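You operate a simulated robot arm through the tools that you are given. There is no shell and no other tool.

You are at the controls of a simulated robot arm. One attempt, no reset.

Task
Zero the colour meter on the clear vial, then test the vial with the blue cap.
Fine: clear vial back to its white seat; the tested vial stays in the well.

The check looks at the end state, three seconds after you hand in, the way a careful person would. Anything else that was tipped, shoved, dropped, spilled or broken makes it a failure. Lids that push on must go on centred and level and be pressed home; caps that screw on are set level and turned clockwise until they are tight.

Robot
A 7-joint arm with a two-finger parallel gripper, fixed in place. Base frame: the origin is at the foot of the arm, x ahead of it, y to its left, z up; the work surface is at about z = 860. Readings come in mm, degrees, newtons and seconds.
Its first joint turns from -149.0 to 149.0 degrees. Payload 3.43 kg.
Tool frame: the origin (TCP) lies between the finger pads and is the grasp point; the fingertips stand 30 mm ahead of it; z points along the fingers, y is the line along which they close. Largest opening 94 mm; finger width 28, thickness 10; the body of the gripper, 50 by 96 mm, starts 55 mm behind the TCP.
Orientation is that of the tool frame in the base frame, as a unit quaternion [w, x, y, z]. With the fingers straight down and closing along the base's y, the tool's x points along the base's -x, its y along +y and its z along -z.

Tools
- The arm moves only by the tool servo_tool. Its argument "motion" is a list that holds one entry, the list of rows, each a list of 7 numbers: the finger opening in mm, from 0 to 94, then the shift along the tool's x, y, z in mm, then the turn, a rotation vector about the tool's x, y, z in degrees. In form: [[[jaw, dx, dy, dz, rx, ry, rz], ...]]. A call has 1 to 20 rows; each row is the pose to reach, as a shift and turn from the pose commanded when the call began, along the tool's axes at that moment. Each row takes 0.2 s and may step no farther than 50 mm and 8.6 degrees from the row before; otherwise, or with a gripper value out of range, the whole call is refused. A pose out of reach is approached as far as the arm can. The call stops where the force on the tool passes 40 N (or 10 N more than at its start, if that is more) or the arm is blocked; 0.2 s more then pass. The fingers move at their own pace (about 45 mm/s each) and stop on an object; they squeeze with about 45 N. The grip force told is the motor's: it shows also when the fingers shut on nothing. Time passes only in rows, and 0.2 s behind the last, so rows that repeat a pose let the fingers close. It gives the time, the measured TCP pose, the force on the tool (base axes), the opening and the grip force at its end, in the units of the frame above (readings bear some noise), with the torque about the TCP (base axes, N m) and any sound that the robot's microphone picked up, and new pictures: "show" is both (left out), scene, wrist or none.
- Cameras (640 x 400 px; columns grow to the right, rows downward): "scene" is fixed at [399.7, -501.1, 1641.9]; the picture's right is [-0.89, -0.45, 0.00], its down [-0.41, 0.80, -0.44] and it looks along [0.20, -0.39, -0.90] (base axes); focal length 324 px, centre (320, 200). "wrist" rides on the gripper at [76, 14, -102] in the tool frame; the picture's right is [-0.18, 0.98, 0.00], its down [-0.75, -0.14, -0.64] and it looks along [-0.63, -0.12, 0.77] (tool axes); focal length 243 px, centre (320, 200). There is no depth. A picture from a camera that has moved, and an enlarged one, comes with that camera's place and axes in the base frame and with its lens.
- inspect(camera, box): a new picture of the part [left, top, right, bottom] of that camera's present view, enlarged. The clock stands still meanwhile.
- finish_job(): hands the job in; it is judged then, once.

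Nothing tells you positions but the pictures and the camera data. Unless the task says otherwise, let go and move clear before handing in.

The tools are called after "Request:" by a JSON object that holds its "op" and its "data". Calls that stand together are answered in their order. servo_tool: Moves the arm, as the interface text tells. Its arguments: {"type":"object","properties":{"motion":{"type":"array","items":{"type":"array","items":{"type":"array","items":{"type":"number"}}}},"show":{"type":"string","enum":["both","scene","wrist","none"]}},"required":["motion"]} The other tools are called the same way: inspect (camera, box) takes an enlarged picture of a part of a camera's view; finish_job () hands the job in.

At the start:

```text
t: 0.0
position: [449.6, -878.1, 1147.1]
tcp_rot: [0.0, 0.0, 1.0, 0.0]
ft_force: [-0.6, 0.0, -0.5]
torque: [-0.01, 0.01, 0.0]
finger_gap: 94.0
grasp_force: 0.0
```

scene: 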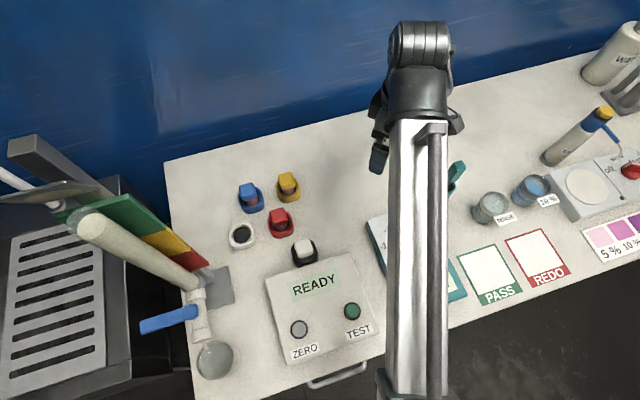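
wrist: 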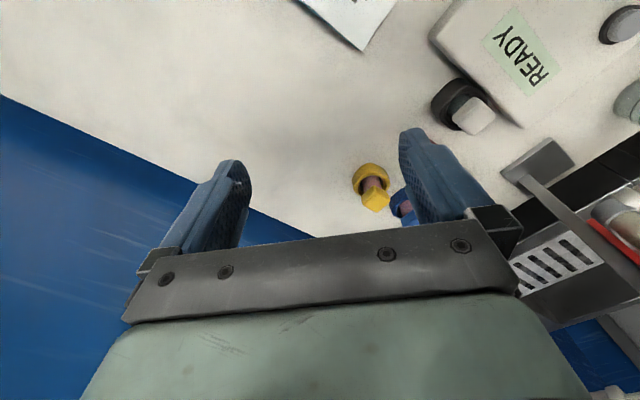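

I see a bench with a colour meter (READY display, ZERO and TEST buttons), several capped vials (blue, yellow, red) in seats, and a white-capped or clear vial near the meter. I'll enlarge the views before moving anything.

Request:
{"op": "inspect", "data": {"camera": "scene", "box": [210, 150, 400, 270]}}

Request:
{"op": "inspect", "data": {"camera": "scene", "box": [220, 220, 420, 390]}}

Request:
{"op": "inspect", "data": {"camera": "wrist", "box": [320, 0, 640, 240]}}

```text
3.33 times, centred on (305, 210) of scene
camera zoom: at [399.7, -501.1, 1641.9], right [-0.89, -0.45, 0.0], down [-0.41, 0.8, -0.44], along [0.2, -0.39, -0.9], focal length 1081 px, centre (370, 167)
```

zoom: 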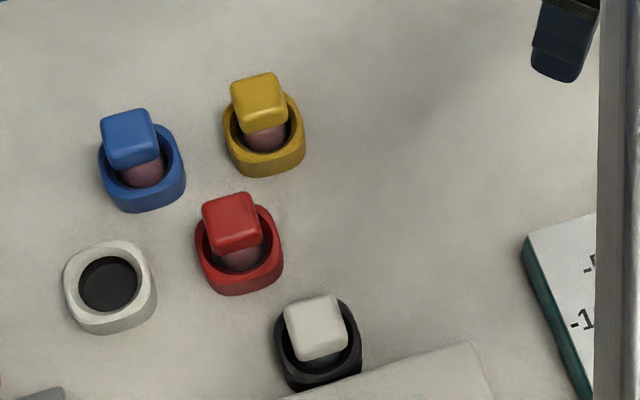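

```text
2.35 times, centred on (320, 305) of scene
camera zoom: at [399.7, -501.1, 1641.9], right [-0.89, -0.45, 0.0], down [-0.41, 0.8, -0.44], along [0.2, -0.39, -0.9], focal length 763 px, centre (320, -47)
```

zoom: 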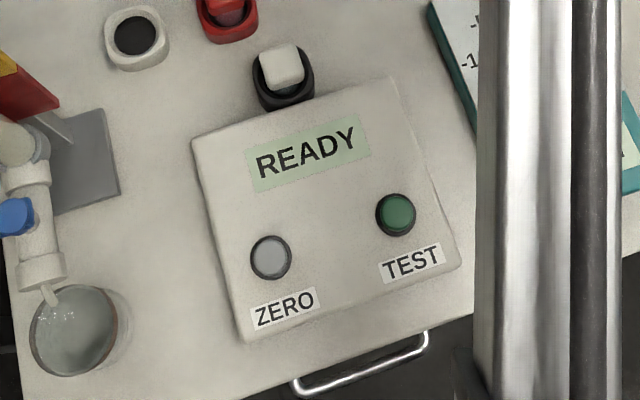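

```text
1.67 times, centred on (480, 120) of wrist
camera zoom: at [374.2, -866.4, 1249.7], right [0.18, 0.98, 0.0], down [0.75, -0.14, 0.64], along [0.63, -0.12, -0.77], focal length 404 px, centre (53, 333)
```

zoom: 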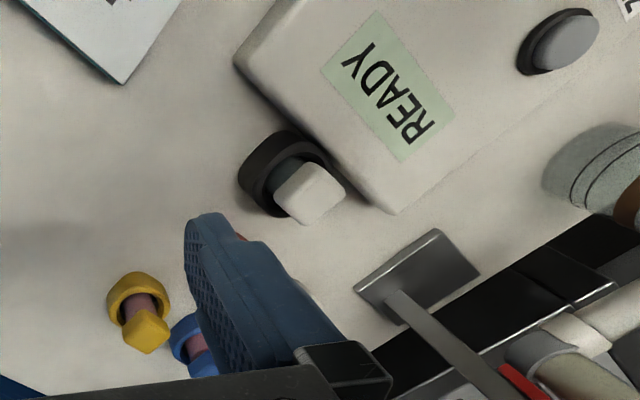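

The meter looks to have a black well that already holds the clear (white-capped) vial; the white seat is empty at about (696,-652), and the blue-capped vial is near (730,-750). I'll rotate the gripper to face outward and move it inward and high, to look over the meter and vials from a second viewpoint.

Request:
{"op": "servo_tool", "data": {"motion": [[[94, 5, 40, 0, 0, 0, 4.7], [94, 10, 80, 0, 0, 0, 9.4], [94, 15, 120, 0, 0, 0, 14.1], [94, 20, 160, 0, 0, 0, 18.8], [94, 25, 200, 0, 0, 0, 23.5], [94, 30, 240, 0, 0, 0, 28.2], [94, 35, 280, 0, 0, 0, 32.9], [94, 40, 320, 0, 0, 0, 37.6], [94, 45, 360, 0, 0, 0, 42.3], [94, 50, 398, 0, 0, 0, 47]]], "show": "both"}}

```text
t: 1.4
position: [422.7, -643.2, 1147.2]
tcp_rot: [0.005, 0.235, 0.972, -0.005]
ft_force: [2.1, -0.1, -2.8]
torque: [-0.09, 0.1, -0.06]
finger_gap: 94.2
grasp_force: 0.1
out of reach, approached as far as the arm can: row 7
stopped in row 7: the force on the tool passed its limit at 66 N (the readings are from after the stop); the commanded pose is now the measured one
camera wrist: at [361.2, -596.3, 1248.5], right [0.61, 0.79, 0.0], down [0.6, -0.46, 0.65], along [0.51, -0.4, -0.76], focal length 243 px, centre (320, 200)
```

scene: 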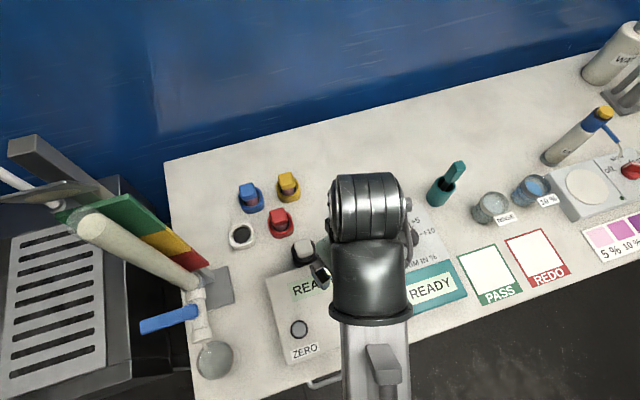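
wrist: 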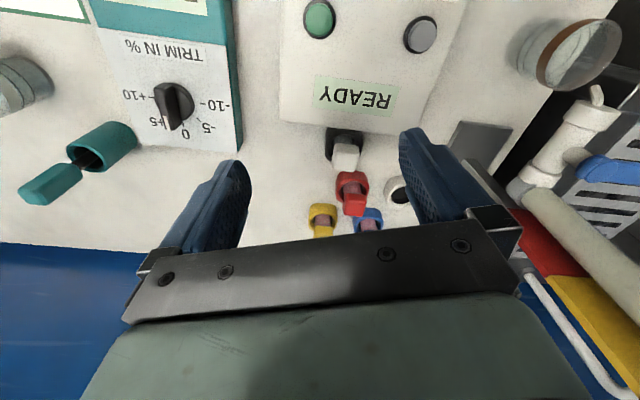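

The arm stopped short (the inner region at this height seems out of reach), but nothing appears disturbed. I'll enlarge the wrist view of the meter, the vials and the neighbouring teal device.

Request:
{"op": "inspect", "data": {"camera": "wrist", "box": [260, 0, 460, 125]}}

Request:
{"op": "inspect", "data": {"camera": "wrist", "box": [270, 110, 430, 240]}}

Request:
{"op": "inspect", "data": {"camera": "scene", "box": [390, 140, 640, 310]}}

Request:
{"op": "inspect", "data": {"camera": "wrist", "box": [0, 0, 260, 240]}}

```text
3.20 times, centred on (360, 62) of wrist
camera zoom: at [361.2, -596.3, 1248.5], right [0.61, 0.79, 0.0], down [0.6, -0.46, 0.65], along [0.51, -0.4, -0.76], focal length 776 px, centre (192, 640)
```

zoom: 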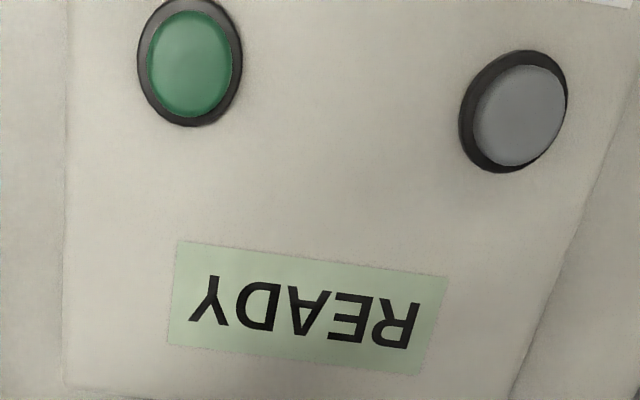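

```text
3.08 times, centred on (350, 175) of wrist
camera zoom: at [361.2, -596.3, 1248.5], right [0.61, 0.79, 0.0], down [0.6, -0.46, 0.65], along [0.51, -0.4, -0.76], focal length 746 px, centre (228, 277)
```

zoom: 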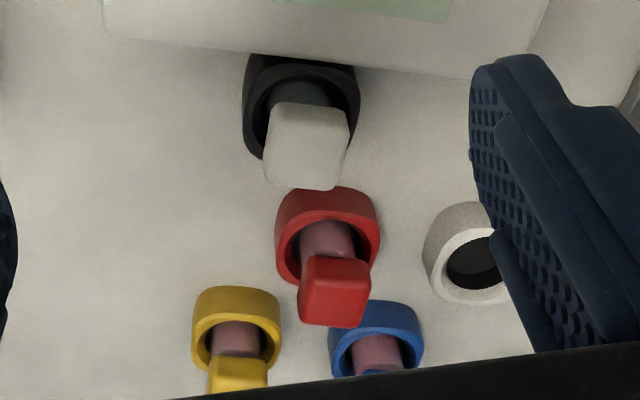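

```text
2.35 times, centred on (515, 225) of scene
camera zoom: at [399.7, -501.1, 1641.9], right [-0.89, -0.45, 0.0], down [-0.41, 0.8, -0.44], along [0.2, -0.39, -0.9], focal length 763 px, centre (-139, 141)
```

zoom: 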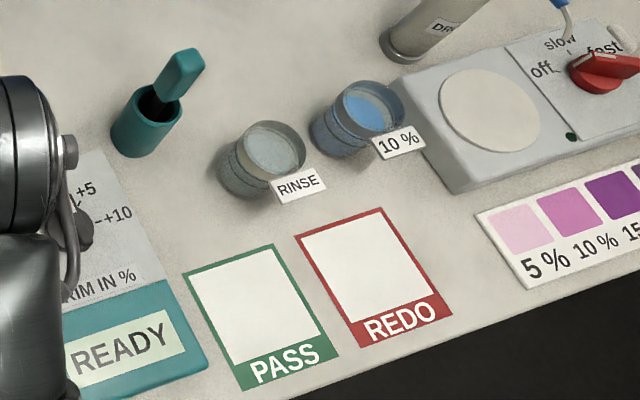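

```text
1.67 times, centred on (130, 120) of wrist
camera zoom: at [361.2, -596.3, 1248.5], right [0.61, 0.79, 0.0], down [0.6, -0.46, 0.65], along [0.51, -0.4, -0.76], focal length 404 px, centre (637, 333)
```

zoom: 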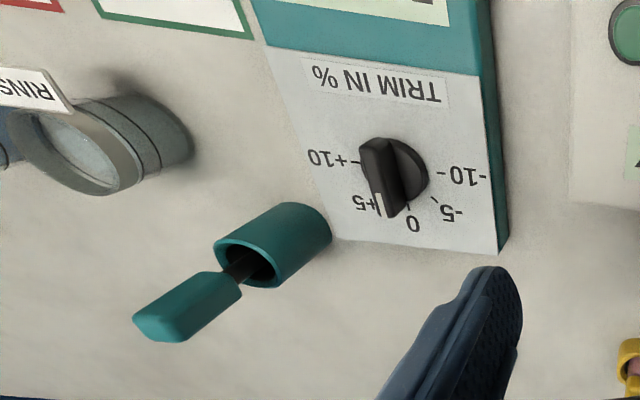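

The ZERO button triangulates to about (465,-528,905) and TEST to (378,-614,903). The clear vial sits in the black well near (540,-688). I'll level the tool, drop lower, close the fingers, turn to about -50° azimuth and come over ZERO at z≈1000.

Request:
{"op": "servo_tool", "data": {"motion": [[[60, 0, 0, 30, 0, 0, 2], [30, 0, 0, 65, -0.1, 0.1, 5], [0, 0, 0, 105, -0.2, 0.3, 8], [0, 0, 0, 146, -0.3, 0.5, 11], [0, 4, 31, 146, -0.4, 0.6, 14], [0, 8, 61, 146, -0.4, 0.7, 17], [0, 13, 92, 146, -0.4, 0.7, 20], [0, 17, 123, 146, -0.4, 0.7, 22.8], [0, 17, 123, 146, -0.4, 0.7, 22.8]]], "show": "both"}}

```text
t: 3.4
position: [464.9, -528.6, 1000.2]
tcp_rot: [0.0, 0.422, 0.907, 0.002]
ft_force: [0.5, -0.3, -0.3]
torque: [0.03, 0.02, 0.01]
finger_gap: 0.2
grasp_force: 33.0
camera wrist: at [427.9, -462.0, 1102.9], right [0.87, 0.49, 0.0], down [0.38, -0.67, 0.64], along [0.32, -0.56, -0.77], focal length 243 px, centre (320, 200)
```

scene: 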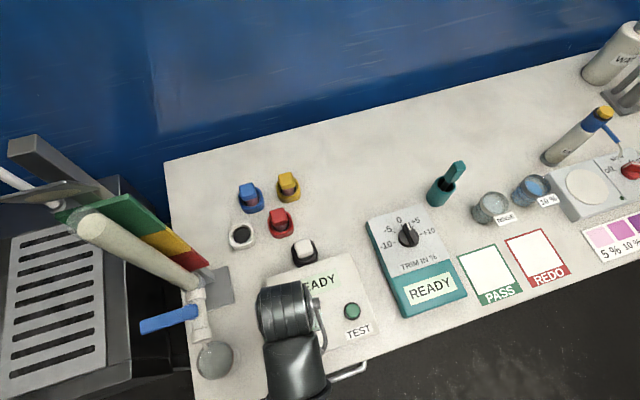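
wrist: 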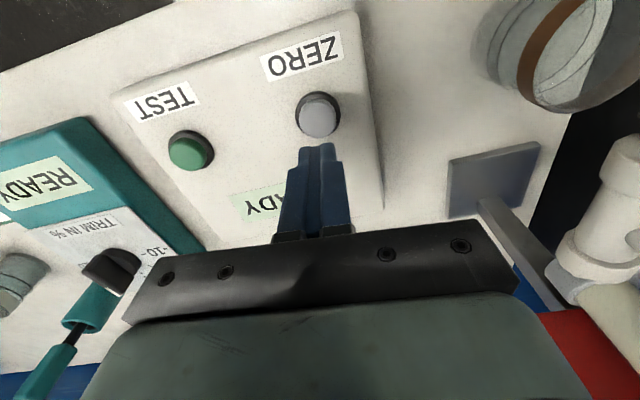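

ZERO is re-measured at (464,-527), directly under the closed fingertips. I'll descend and then press slowly.

Request:
{"op": "servo_tool", "data": {"motion": [[[0, 0, 0, 30, 0, 0, 0], [0, 0, 0, 55, 0, 0, 0], [0, 0, 0, 60, 0, 0, 0], [0, 0, 0, 62, 0, 0, 0], [0, 0, 0, 64, 0, 0, 0], [0, 0, 0, 66, 0, 0, 0], [0, 0, 0, 68, 0, 0, 0]]], "show": "both"}}

```text
t: 4.8
position: [463.4, -527.6, 938.5]
tcp_rot: [0.0, 0.423, 0.906, 0.001]
ft_force: [-4.2, 3.3, 21.1]
torque: [0.12, 0.17, 0.02]
finger_gap: 0.1
grasp_force: 33.4
heard: click
stopped in row 6: the force on the tool passed its limit at 47 N (the readings are from after the stop); the commanded pose is now the measured one
camera wrist: at [426.6, -462.0, 1040.0], right [0.87, 0.49, 0.0], down [0.38, -0.67, 0.64], along [0.32, -0.56, -0.77], focal length 243 px, centre (320, 200)
```

scene: 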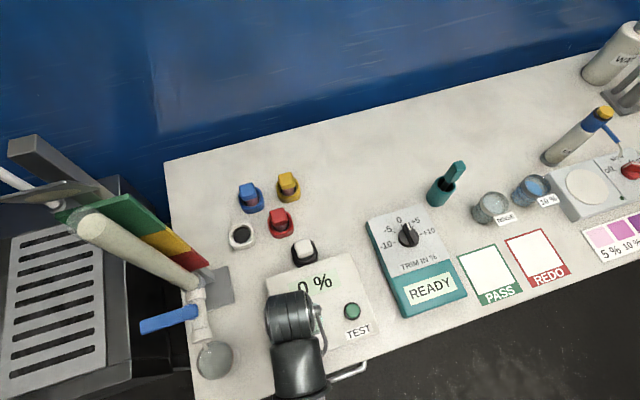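
wrist: 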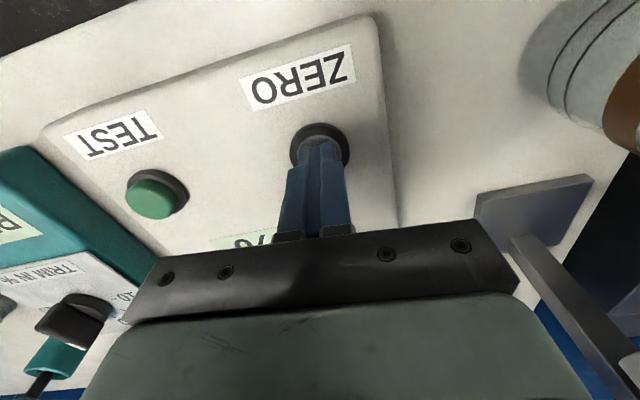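

The meter clicked and now reads "0 %", so zeroing worked. Next I'll rise clear and hover over the clear vial in the black well with the fingers open to measure it.

Request:
{"op": "servo_tool", "data": {"motion": [[[0, 0, 0, -40, 0, 0, 0], [0, 0, 0, -85, 0, 0, 0], [0, 0, 0, -112, 0, 0, 0], [30, -40, -10, -112, 0, 0, 0], [60, -84, -21, -112, 0, 0, 0], [94, -128, -33, -112, 0, 0, 0], [94, -174, -45.5, -112, 0, 0, 0], [94, -174, -45.5, -112, 0, 0, 0]]], "show": "both"}}

```text
t: 6.6
position: [544.0, -689.8, 1049.4]
tcp_rot: [0.001, 0.423, 0.906, 0.001]
ft_force: [-0.4, 0.9, -0.4]
torque: [0.0, 0.01, 0.01]
finger_gap: 94.1
grasp_force: 0.0
camera wrist: at [505.9, -623.8, 1151.7], right [0.87, 0.49, 0.0], down [0.38, -0.67, 0.64], along [0.32, -0.56, -0.77], focal length 243 px, centre (320, 200)
```

scene: 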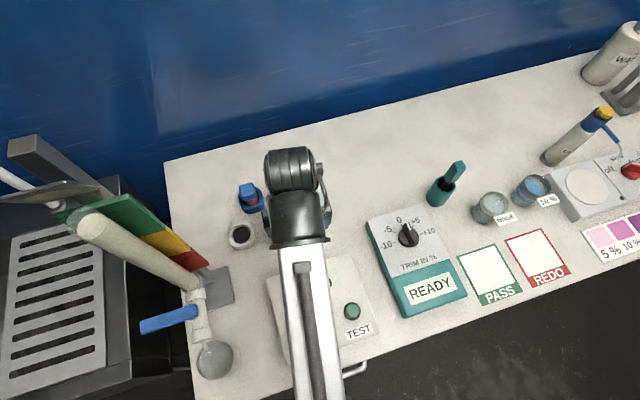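
wrist: 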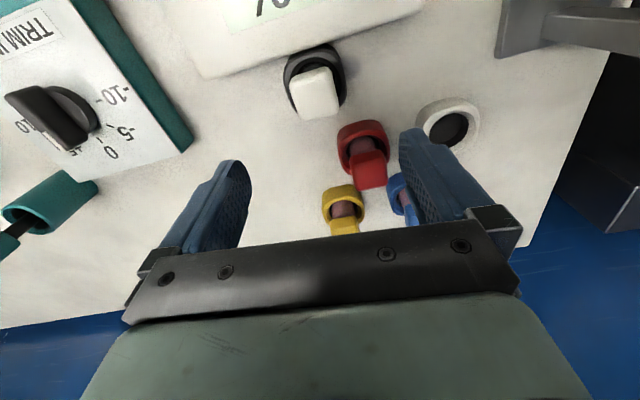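

Request:
{"op": "inspect", "data": {"camera": "wrist", "box": [250, 20, 500, 240]}}

Request:
{"op": "inspect", "data": {"camera": "wrist", "box": [270, 30, 370, 130]}}

```text
1.82 times, centred on (375, 130) of wrist
camera zoom: at [505.9, -623.8, 1151.7], right [0.87, 0.49, 0.0], down [0.38, -0.67, 0.64], along [0.32, -0.56, -0.77], focal length 441 px, centre (220, 327)
```

zoom: 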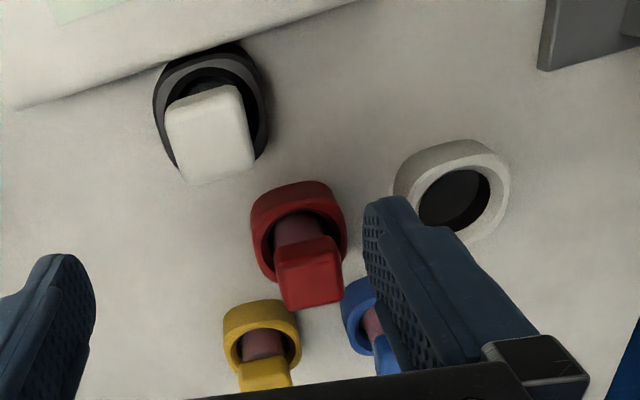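

```text
4.00 times, centred on (320, 80) of wrist
camera zoom: at [505.9, -623.8, 1151.7], right [0.87, 0.49, 0.0], down [0.38, -0.67, 0.64], along [0.32, -0.56, -0.77], focal length 970 px, centre (320, 680)
```

zoom: 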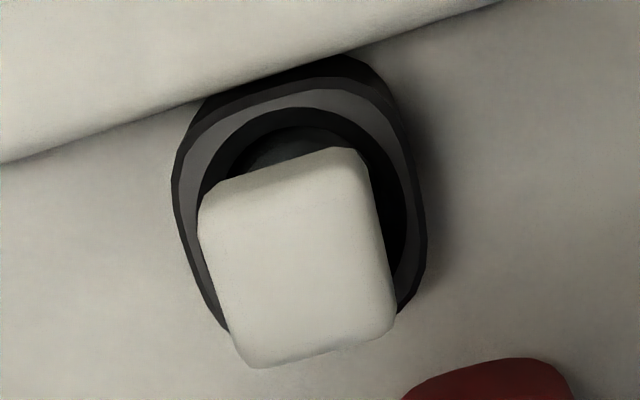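

The clear vial's cap top looks to be around z≈911 with a cap about 38 mm wide. I want a side-on look for heights, so I'll draw back over the meter, lower a little and tilt the gripper outward by 30°, which also tests the tilted pose I'll need for the far blue vial.

Request:
{"op": "servo_tool", "data": {"motion": [[[94, 20, -1, 10, 0, -4, 0], [94, 45, -2, 30, 0, -8, 0], [94, 70, -3, 50, 0, -13, 0], [94, 95, -4, 70, 0, -18, 0], [94, 95, -4, 85, 0, -24, 0], [94, 95, -4, 95, 0, -30, 0], [94, 95, -4, 95, 0, -30, 0]]], "show": "both"}}

```text
t: 8.2
position: [478.3, -622.7, 953.8]
tcp_rot: [0.235, 0.409, 0.875, -0.11]
ft_force: [-0.7, -0.4, -0.2]
torque: [-0.02, -0.04, -0.01]
finger_gap: 94.1
grasp_force: 0.1
camera wrist: at [414.2, -524.8, 1004.1], right [0.86, 0.51, 0.09], down [0.1, -0.34, 0.93], along [0.51, -0.79, -0.35], focal length 243 px, centre (320, 200)
```

scene: 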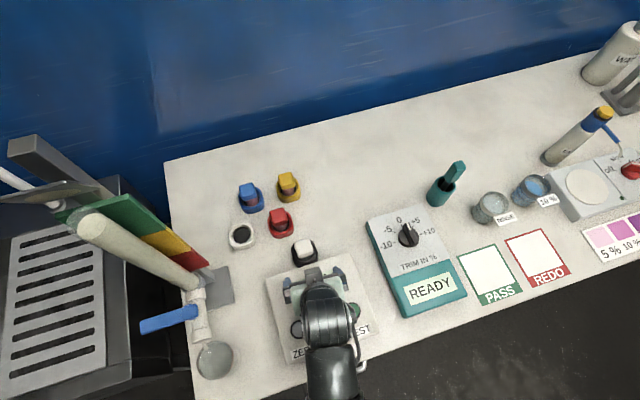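
wrist: 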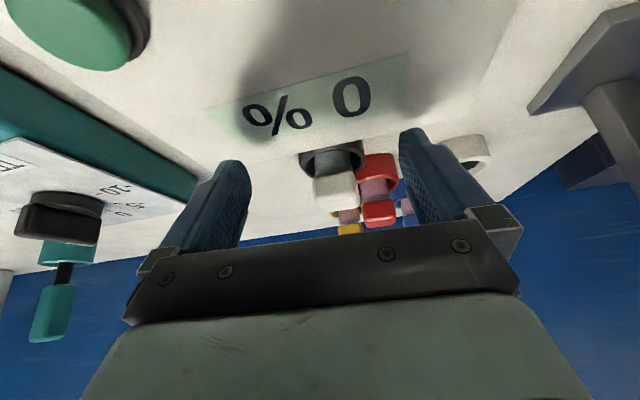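

Request:
{"op": "inspect", "data": {"camera": "wrist", "box": [280, 120, 440, 240]}}

Request:
{"op": "inspect", "data": {"camera": "wrist", "box": [290, 130, 380, 220]}}

```text
3.33 times, centred on (360, 180) of wrist
camera zoom: at [414.2, -524.8, 1004.1], right [0.86, 0.51, 0.09], down [0.1, -0.34, 0.93], along [0.51, -0.79, -0.35], focal length 809 px, centre (187, 267)
```

zoom: 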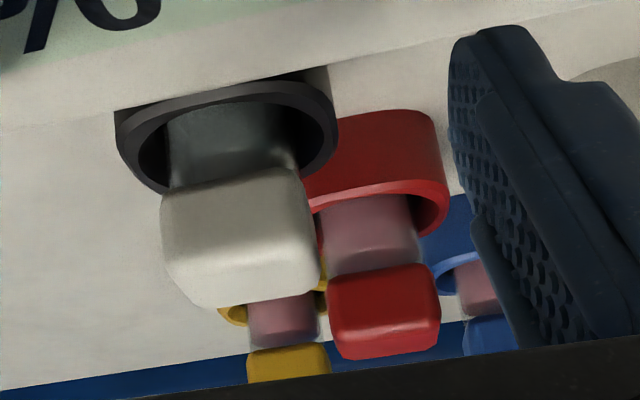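

```text
4.44 times, centred on (335, 175) of wrist
camera zoom: at [414.2, -524.8, 1004.1], right [0.86, 0.51, 0.09], down [0.1, -0.34, 0.93], along [0.51, -0.79, -0.35], focal length 1078 px, centre (253, 311)
```

zoom: 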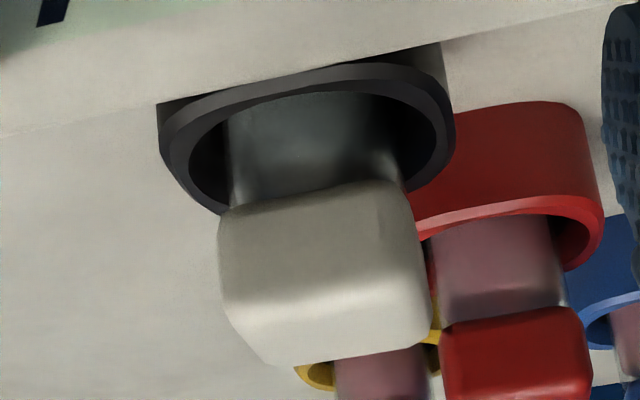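

Side view gives heights: caps from about z 914 to 938, seat rims at about z 889, and the clear vial's centre at about (534.5,-682.5) with its flats at about 44°. Before touching anything I'll hover over the empty white seat, at 15° tilt and aligned to the caps, to check reach and measure the seat.

Request:
{"op": "servo_tool", "data": {"motion": [[[70, -15, 0, -26, 0, 0, 0], [70, -28, 0, -48.5, 0, 0, 0], [70, -51, 24, -35, -0.3, 2.5, -0.7], [70, -74, 48, -22, -0.6, 5, -1.4], [70, -97, 72.5, -8.7, -0.9, 7.5, -2.1], [70, -120, 97, 4.6, -1.2, 10, -2.8], [70, -143, 121, 18, -1.5, 12.5, -3.5], [70, -166.4, 145.1, 31.1, -1.76, 15, -4.25], [70, -166.4, 145.1, 31.1, -1.76, 15, -4.25]]], "show": "both"}}

```text
t: 10.2
position: [689.3, -648.7, 1011.1]
tcp_rot: [0.121, 0.384, 0.914, -0.05]
ft_force: [-0.3, 0.3, 0.5]
torque: [0.01, 0.02, 0.01]
finger_gap: 69.9
grasp_force: 0.1
camera wrist: at [629.6, -570.4, 1089.7], right [0.82, 0.56, 0.05], down [0.29, -0.5, 0.81], along [0.48, -0.66, -0.58], focal length 243 px, centre (320, 200)
```

scene: 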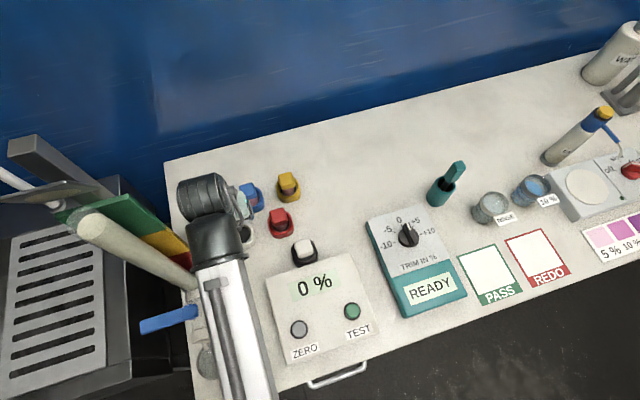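
wrist: 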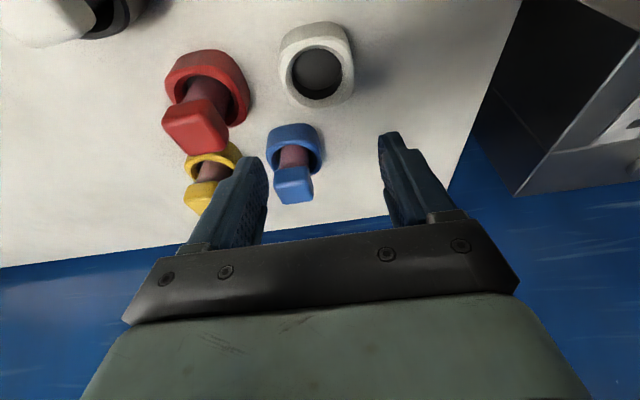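

The display clearly reads "0 %", and the arm reaches here comfortably. I'll enlarge the white seat and the blue vial.

Request:
{"op": "inspect", "data": {"camera": "wrist", "box": [260, 10, 380, 110]}}

Request:
{"op": "inspect", "data": {"camera": "wrist", "box": [240, 110, 350, 220]}}

Request:
{"op": "inspect", "data": {"camera": "scene", "box": [260, 200, 340, 290]}}

```text
4.00 times, centred on (320, 60) of wrist
camera zoom: at [629.6, -570.4, 1089.7], right [0.82, 0.56, 0.05], down [0.29, -0.5, 0.81], along [0.48, -0.66, -0.58], focal length 970 px, centre (320, 760)
```

zoom: 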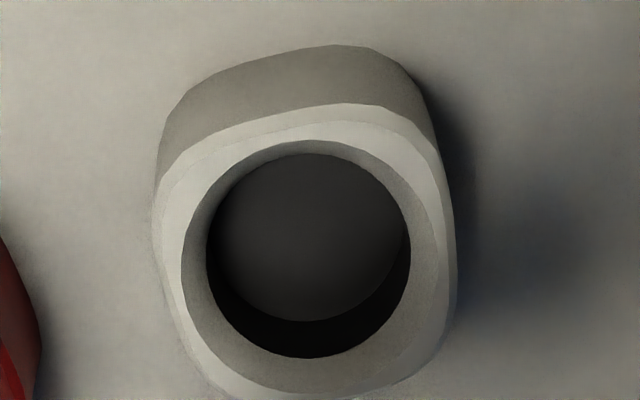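

```text
3.64 times, centred on (295, 165) of wrist
camera zoom: at [629.6, -570.4, 1089.7], right [0.82, 0.56, 0.05], down [0.29, -0.5, 0.81], along [0.48, -0.66, -0.58], focal length 882 px, centre (411, 327)
```

zoom: 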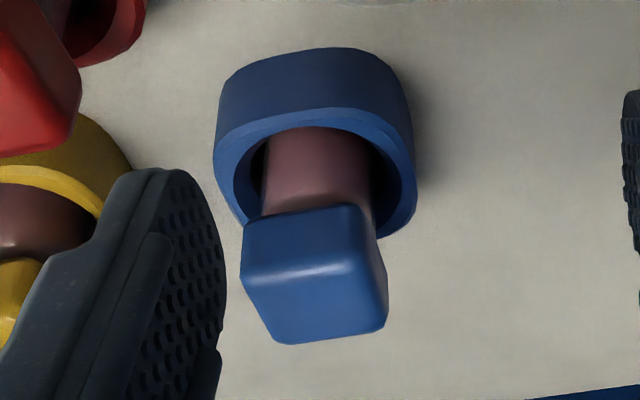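

```text
4.44 times, centred on (300, 245) of scene
camera zoom: at [399.7, -501.1, 1641.9], right [-0.89, -0.45, 0.0], down [-0.41, 0.8, -0.44], along [0.2, -0.39, -0.9], focal length 1441 px, centre (409, 0)
```

zoom: 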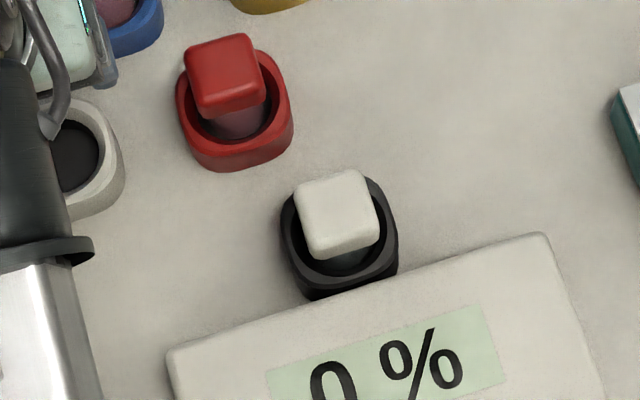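

White seat hole centre is at about (692.7,-650.8), rim z≈888 with its floor near z≈873; the blue cap is at about (727.5,-748). The scene view confirms the clear vial's cap at (534.7,-682.9). I'll hover over the clear vial with the same tilt and check alignment.

Request:
{"op": "servo_tool", "data": {"motion": [[[70, 21, -33.6, -2.8, 0, 0, 0], [70, 42, -67.2, -5.6, 0, 0, 0], [70, 63, -100.8, -8.5, 0, 0, 0], [70, 83.8, -134.3, -11.3, 0, 0, 0], [70, 83.8, -134.3, -11.3, 0, 0, 0], [70, 83.8, -134.3, -11.3, 0, 0, 0]]], "show": "both"}}

Request:
{"op": "inspect", "data": {"camera": "wrist", "box": [240, 40, 400, 160]}}

```text
t: 11.6
position: [537.4, -684.7, 999.1]
tcp_rot: [0.121, 0.383, 0.915, -0.049]
ft_force: [0.4, -0.5, 0.7]
torque: [0.0, -0.03, 0.0]
finger_gap: 69.9
grasp_force: 0.0
camera wrist: at [476.6, -604.5, 1078.3], right [0.82, 0.56, 0.05], down [0.29, -0.5, 0.82], along [0.48, -0.66, -0.58], focal length 243 px, centre (320, 200)
```

scene: 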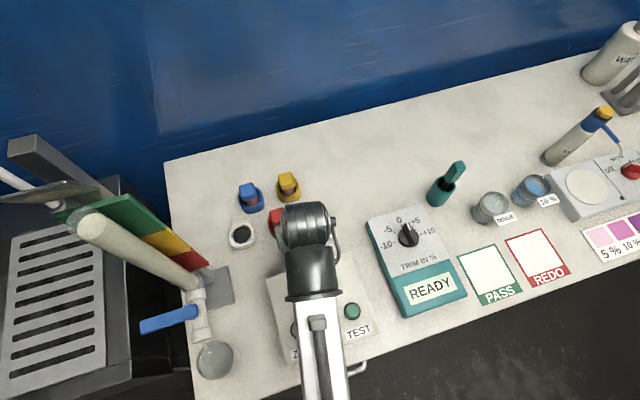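
wrist: 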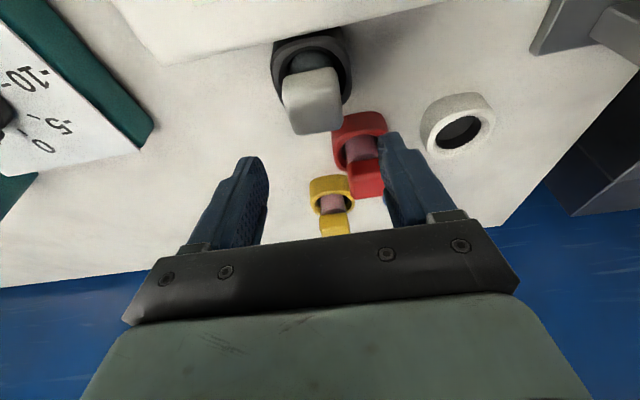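

```text
3.33 times, centred on (320, 100) of wrist
camera zoom: at [476.6, -604.5, 1078.3], right [0.82, 0.56, 0.05], down [0.29, -0.5, 0.82], along [0.48, -0.66, -0.58], focal length 809 px, centre (320, 533)
```

zoom: 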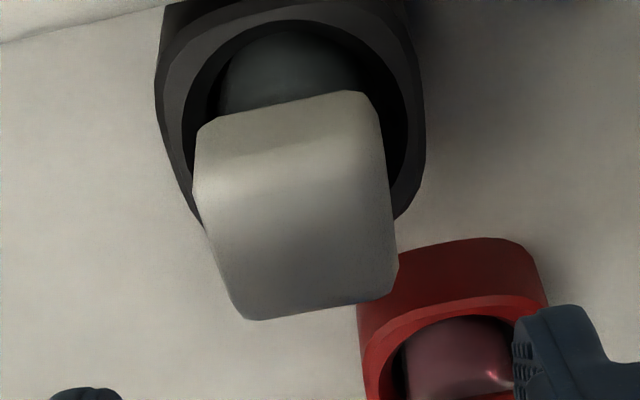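

Request:
{"op": "inspect", "data": {"camera": "wrist", "box": [250, 10, 390, 140]}}

```text
3.08 times, centred on (320, 75) of wrist
camera zoom: at [476.6, -604.5, 1078.3], right [0.82, 0.56, 0.05], down [0.29, -0.5, 0.82], along [0.48, -0.66, -0.58], focal length 746 px, centre (320, 585)
```

zoom: 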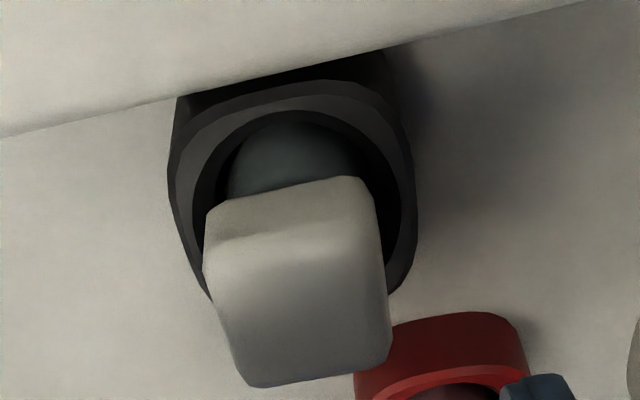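

The tool is tangentially centred on the clear cap (offset under 1 mm). I'll descend around the cap to TCP z≈934, keeping the tips above the well rim, and verify before closing.

Request:
{"op": "servo_tool", "data": {"motion": [[[70, 7, -0.2, 20, 0, 0, 0], [70, 13, -0.4, 40, 0, 0, 0], [70, 17, -0.5, 53, 0, 0, 0], [70, 19.6, -0.5, 62.2, 0, 0, 0], [70, 19.6, -0.5, 62.2, 0, 0, 0]]], "show": "both"}}

Request:
{"op": "inspect", "data": {"camera": "wrist", "box": [220, 80, 420, 240]}}

```text
t: 12.8
position: [534.4, -681.6, 933.9]
tcp_rot: [0.122, 0.382, 0.915, -0.05]
ft_force: [0.4, -0.2, 0.5]
torque: [0.02, -0.01, 0.02]
finger_gap: 70.2
grasp_force: 0.1
camera wrist: at [474.2, -601.8, 1012.6], right [0.82, 0.56, 0.05], down [0.29, -0.5, 0.82], along [0.48, -0.66, -0.58], focal length 243 px, centre (320, 200)
```

scene: 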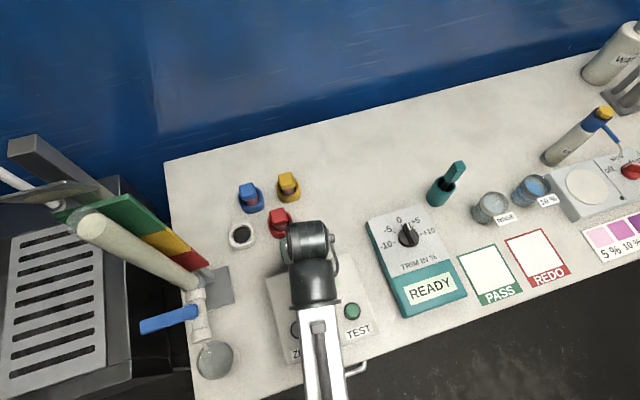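
wrist: 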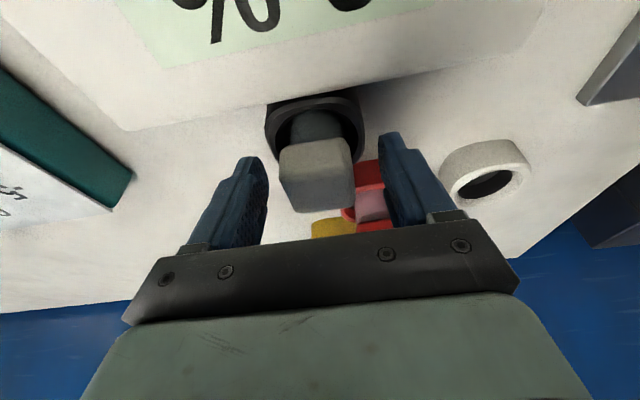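

```text
2.50 times, centred on (320, 160) of wrist
camera zoom: at [474.2, -601.8, 1012.6], right [0.82, 0.56, 0.05], down [0.29, -0.5, 0.82], along [0.48, -0.66, -0.58], focal length 606 px, centre (320, 300)
```

zoom: 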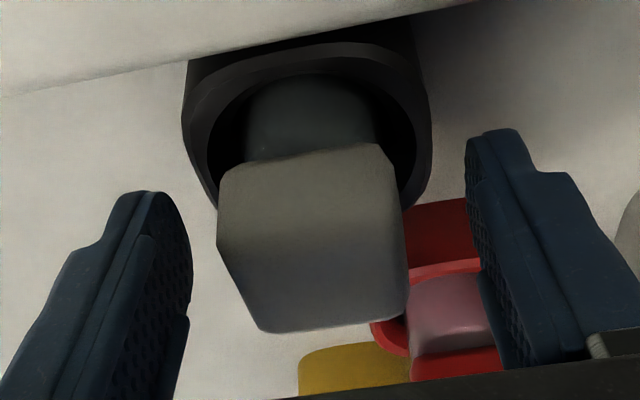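

The cap is centred between the pads at TCP height. I'll close on it now.

Request:
{"op": "servo_tool", "data": {"motion": [[[50, 0, 0, 0, 0, 0, 0], [10, 0, 0, 0, 0, 0, 0], [10, 0, 0, 0, 0, 0, 0], [10, 0, 0, 0, 0, 0, 0], [10, 0, 0, 0, 0, 0, 0]]], "show": "wrist"}}

Request:
{"op": "inspect", "data": {"camera": "wrist", "box": [220, 80, 420, 240]}}

```text
t: 14.0
position: [534.4, -680.3, 933.6]
tcp_rot: [0.121, 0.383, 0.914, -0.051]
ft_force: [-0.3, -0.2, 0.5]
torque: [-0.02, -0.03, -0.01]
finger_gap: 41.3
grasp_force: 44.9
camera wrist: at [474.2, -601.8, 1012.7], right [0.82, 0.56, 0.05], down [0.29, -0.5, 0.82], along [0.48, -0.66, -0.58], focal length 243 px, centre (320, 200)
```

wrist: 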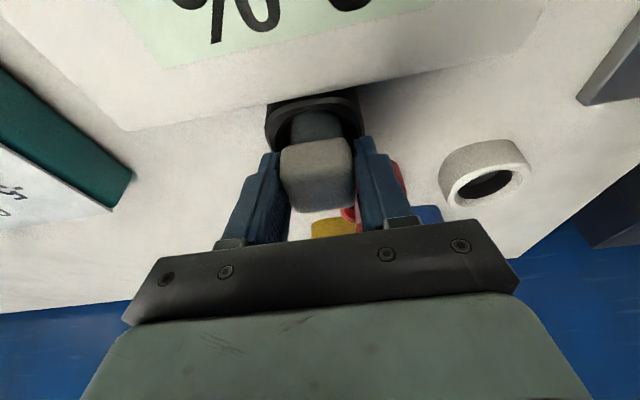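

```text
2.50 times, centred on (320, 160) of wrist
camera zoom: at [474.2, -601.8, 1012.7], right [0.82, 0.56, 0.05], down [0.29, -0.5, 0.82], along [0.48, -0.66, -0.58], focal length 606 px, centre (320, 300)
```

zoom: 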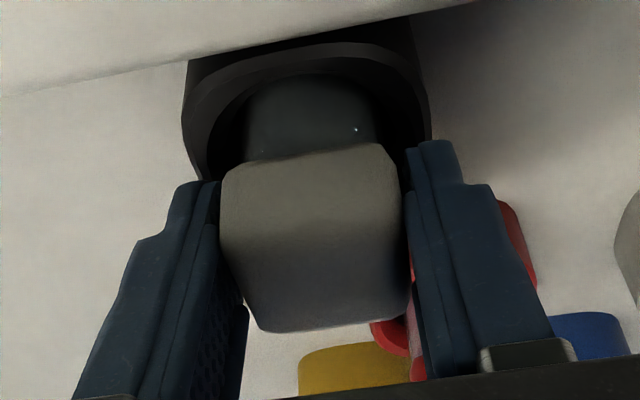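

The clear vial is gripped (gap 41 mm, 45 N). I'll lift it straight up slowly.

Request:
{"op": "servo_tool", "data": {"motion": [[[10, -2.6, 0, -9.7, 0, 0, 0], [10, -5.2, 0, -19.3, 0, 0, 0], [10, -10.4, 0, -38.6, 0, 0, 0], [10, -15.6, 0.1, -58, 0, 0, 0], [10, -22, 0.1, -82, 0, 0, 0], [10, -28.6, 0.2, -106.2, 0, 0, 0], [10, -28.6, 0.2, -106.2, 0, 0, 0]]], "show": "both"}}

Request:
{"op": "inspect", "data": {"camera": "wrist", "box": [220, 40, 420, 240]}}

Request:
{"op": "inspect", "data": {"camera": "scene", "box": [220, 160, 380, 320]}}

```text
t: 15.6
position: [534.8, -683.3, 1044.1]
tcp_rot: [0.121, 0.383, 0.915, -0.05]
ft_force: [-0.1, 0.5, -0.2]
torque: [-0.01, 0.02, 0.0]
finger_gap: 10.3
grasp_force: 0.0
camera wrist: at [475.7, -603.5, 1123.4], right [0.82, 0.56, 0.05], down [0.29, -0.5, 0.81], along [0.48, -0.66, -0.58], focal length 243 px, centre (320, 200)
```

scene: 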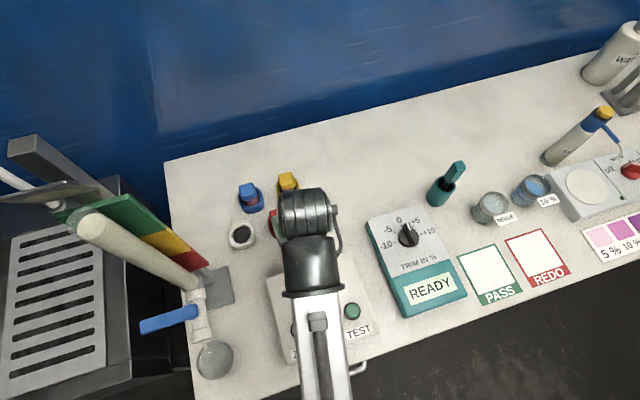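
wrist: 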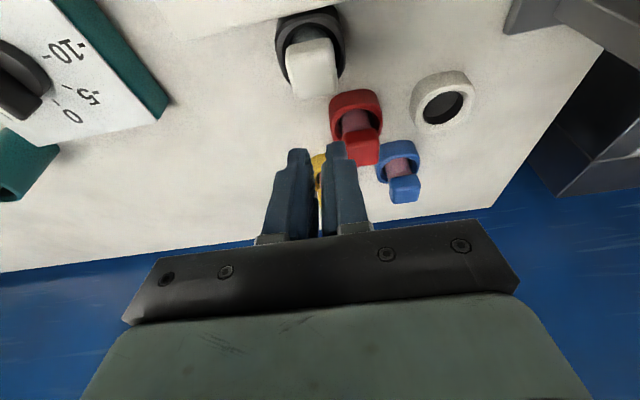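

```text
2.00 times, centred on (320, 140) of wrist
camera zoom: at [475.7, -603.5, 1123.4], right [0.82, 0.56, 0.05], down [0.29, -0.5, 0.81], along [0.48, -0.66, -0.58], focal length 485 px, centre (320, 320)
```

zoom: 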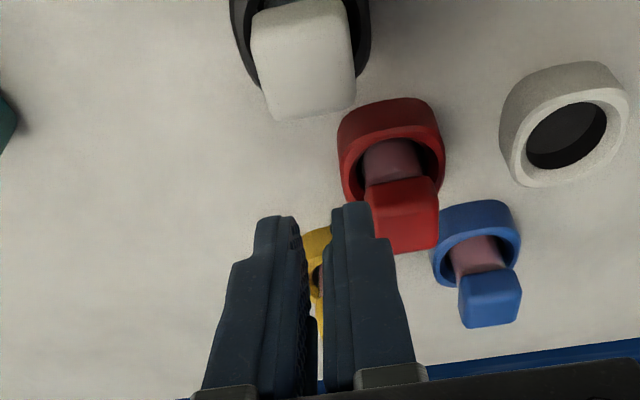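

```text
2.50 times, centred on (300, 240) of scene
camera zoom: at [399.7, -501.1, 1641.9], right [-0.89, -0.45, 0.0], down [-0.41, 0.8, -0.44], along [0.2, -0.39, -0.9], focal length 811 px, centre (370, 100)
```

zoom: 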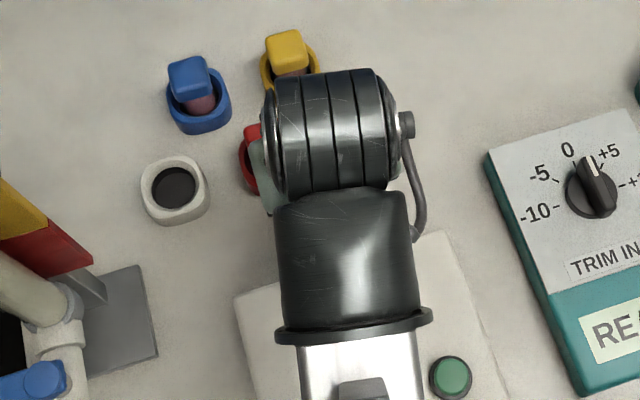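

The fingers slid up off the cap: the jaws are at 10 mm and empty, and the clear vial appears to be still seated in the well. I'll look closely at the vial and the finger pads to see why.

Request:
{"op": "inspect", "data": {"camera": "wrist", "box": [250, 0, 370, 110]}}

Request:
{"op": "inspect", "data": {"camera": "wrist", "box": [250, 135, 390, 245]}}

```text
3.64 times, centred on (310, 55) of wrist
camera zoom: at [475.7, -603.5, 1123.4], right [0.82, 0.56, 0.05], down [0.29, -0.5, 0.81], along [0.48, -0.66, -0.58], focal length 882 px, centre (356, 727)
```

zoom: 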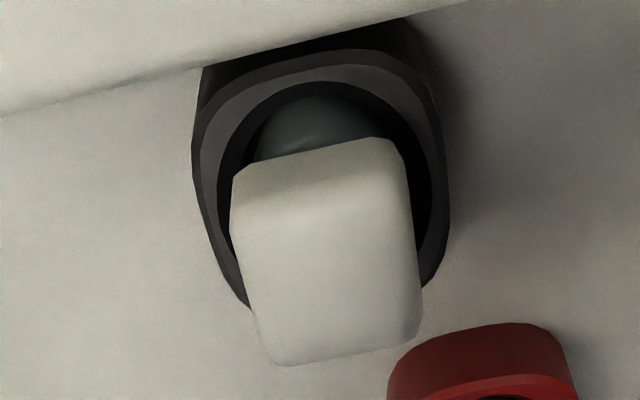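

```text
3.64 times, centred on (320, 190) of wrist
camera zoom: at [475.7, -603.5, 1123.4], right [0.82, 0.56, 0.05], down [0.29, -0.5, 0.81], along [0.48, -0.66, -0.58], focal length 882 px, centre (320, 236)
```

zoom: 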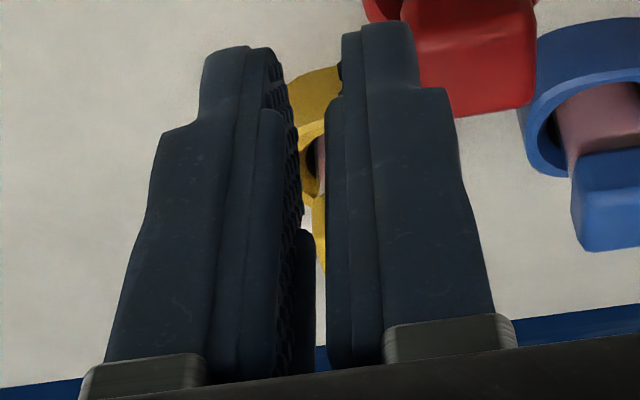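

The vial is still upright and seated. The finger tips beyond roughly 10 mm ahead of the TCP are recessed, so my grip only caught the rounded top edge of the cap (cap spans about z 915–937). I'll reopen, set the tool vertical and come in lower so that the pads hold the cap's flat sides.

Request:
{"op": "servo_tool", "data": {"motion": [[[40, 2, 0, 8, 0, 4, 0], [70, 5, 0, 20, 0, 8, 0], [70, 8, 0, 32, 0, 12, 0], [70, 11, 0, 43.6, 0, 15.05, 0], [70, 11, 0, 43.6, 0, 15.05, 0], [70, 11, 0, 43.6, 0, 15.05, 0]]], "show": "both"}}

Request:
{"op": "inspect", "data": {"camera": "wrist", "box": [240, 30, 400, 230]}}

```text
t: 17.0
position: [534.4, -684.5, 998.8]
tcp_rot: [0.0, 0.385, 0.923, 0.001]
ft_force: [-0.1, -0.2, 0.3]
torque: [-0.01, 0.01, -0.01]
finger_gap: 70.3
grasp_force: 0.1
camera wrist: at [491.5, -621.6, 1101.4], right [0.83, 0.56, 0.0], down [0.43, -0.64, 0.64], along [0.36, -0.53, -0.77], focal length 243 px, centre (320, 200)
```

scene: 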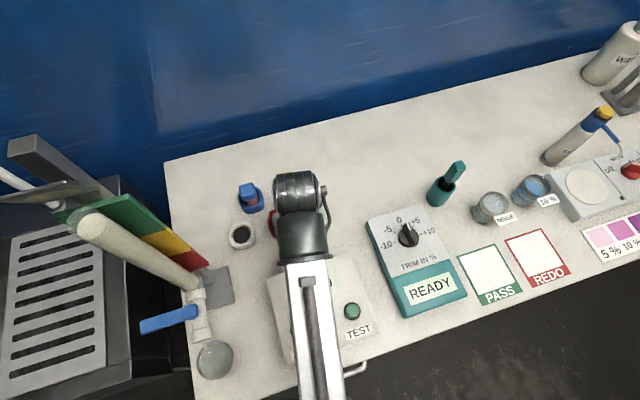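
wrist: 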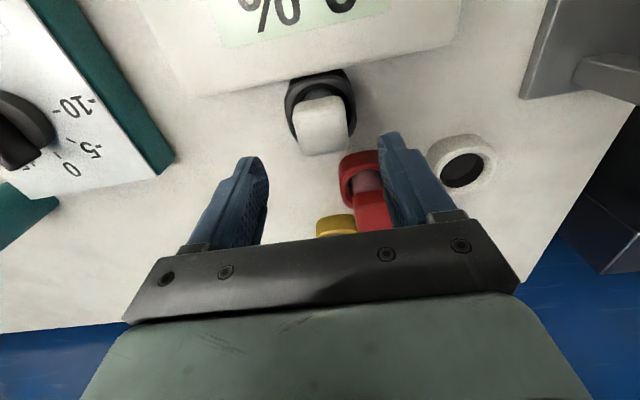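

```text
2.00 times, centred on (320, 130) of wrist
camera zoom: at [491.5, -621.6, 1101.4], right [0.83, 0.56, 0.0], down [0.43, -0.64, 0.64], along [0.36, -0.53, -0.77], focal length 485 px, centre (320, 340)
```

zoom: 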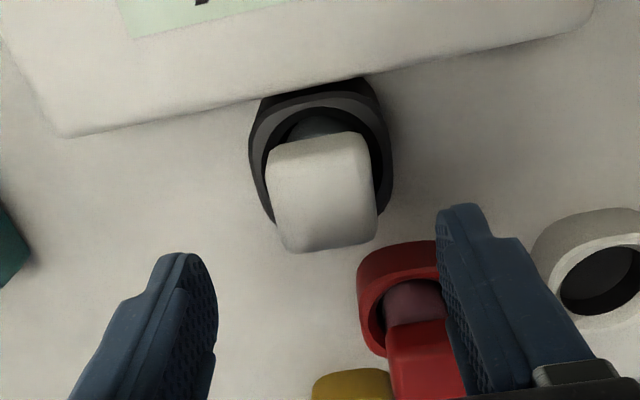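

The tool is now vertical; the cap sits about 2 mm inward and 2 mm along the closing axis from the TCP. I'll correct that and descend, then ease down the last few millimetres while watching the force.

Request:
{"op": "servo_tool", "data": {"motion": [[[70, 1.8, 1.7, 20, 0, 0, 0], [70, 1.8, 1.7, 40, 0, 0, 0], [70, 1.8, 1.7, 56, 0, 0, 0], [70, 1.8, 1.7, 64, 0, 0, 0], [70, 1.8, 1.7, 68, 0, 0, 0], [70, 1.8, 1.7, 70, 0, 0, 0], [70, 1.8, 1.7, 71, 0, 0, 0], [70, 1.8, 1.7, 71, 0, 0, 0]]], "show": "wrist"}}

Request:
{"op": "inspect", "data": {"camera": "wrist", "box": [220, 70, 420, 240]}}

```text
t: 18.8
position: [535.4, -680.8, 927.9]
tcp_rot: [0.001, 0.386, 0.922, 0.001]
ft_force: [-0.7, -0.5, -0.2]
torque: [0.02, -0.02, -0.02]
finger_gap: 70.0
grasp_force: 0.0
camera wrist: at [492.4, -618.4, 1030.5], right [0.83, 0.56, 0.0], down [0.43, -0.64, 0.64], along [0.36, -0.53, -0.77], focal length 243 px, centre (320, 200)
```

wrist: 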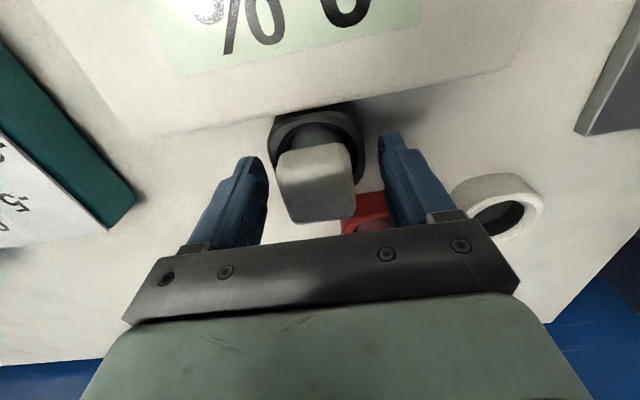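

```text
2.35 times, centred on (320, 155) of wrist
camera zoom: at [492.4, -618.4, 1030.5], right [0.83, 0.56, 0.0], down [0.43, -0.64, 0.64], along [0.36, -0.53, -0.77], focal length 571 px, centre (320, 306)
```

zoom: 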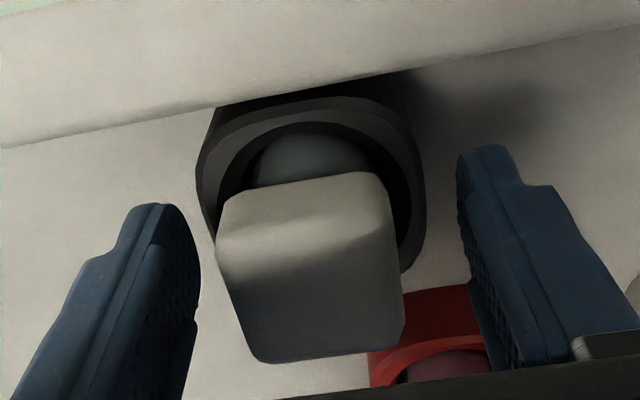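

No contact and the cap now spans the pad area; the rim is about 8 mm below the tips. I'll drop another 2.5 mm, trim 1 mm sideways, and close.

Request:
{"op": "servo_tool", "data": {"motion": [[[70, 0, -0.6, 1.3, 0, 0, 0], [70, 0, -1.2, 2.5, 0, 0, 0], [70, 0, -1.2, 2.5, 0, 0, 0], [50, 0, -1.2, 2.5, 0, 0, 0], [30, 0, -1.2, 2.5, 0, 0, 0], [10, 0, -1.2, 2.5, 0, 0, 0], [10, 0, -1.2, 2.5, 0, 0, 0], [10, 0, -1.2, 2.5, 0, 0, 0]]], "show": "wrist"}}

Request:
{"op": "inspect", "data": {"camera": "wrist", "box": [220, 70, 420, 240]}}

```text
t: 20.6
position: [533.9, -682.2, 925.0]
tcp_rot: [0.0, 0.386, 0.923, -0.001]
ft_force: [-7.9, -9.5, -2.8]
torque: [-0.38, 0.51, 0.68]
finger_gap: 60.2
grasp_force: 44.8
camera wrist: at [491.1, -619.6, 1028.2], right [0.83, 0.56, 0.0], down [0.43, -0.64, 0.64], along [0.36, -0.53, -0.77], focal length 243 px, centre (320, 200)
```

wrist: 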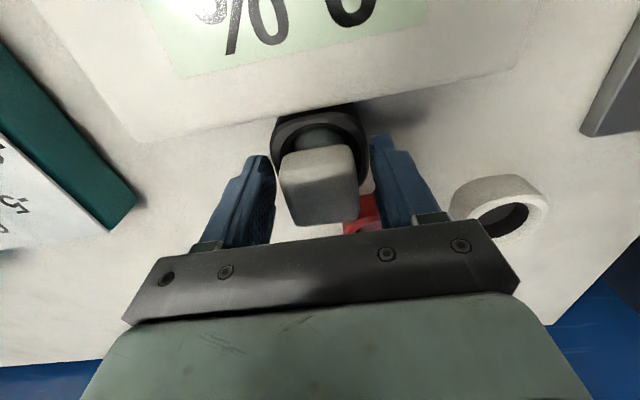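

```text
2.35 times, centred on (320, 155) of wrist
camera zoom: at [491.1, -619.6, 1028.2], right [0.83, 0.56, 0.0], down [0.43, -0.64, 0.64], along [0.36, -0.53, -0.77], focal length 571 px, centre (320, 306)
```

zoom: 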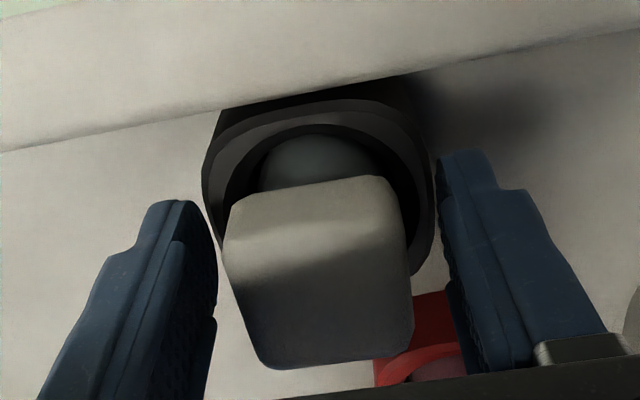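

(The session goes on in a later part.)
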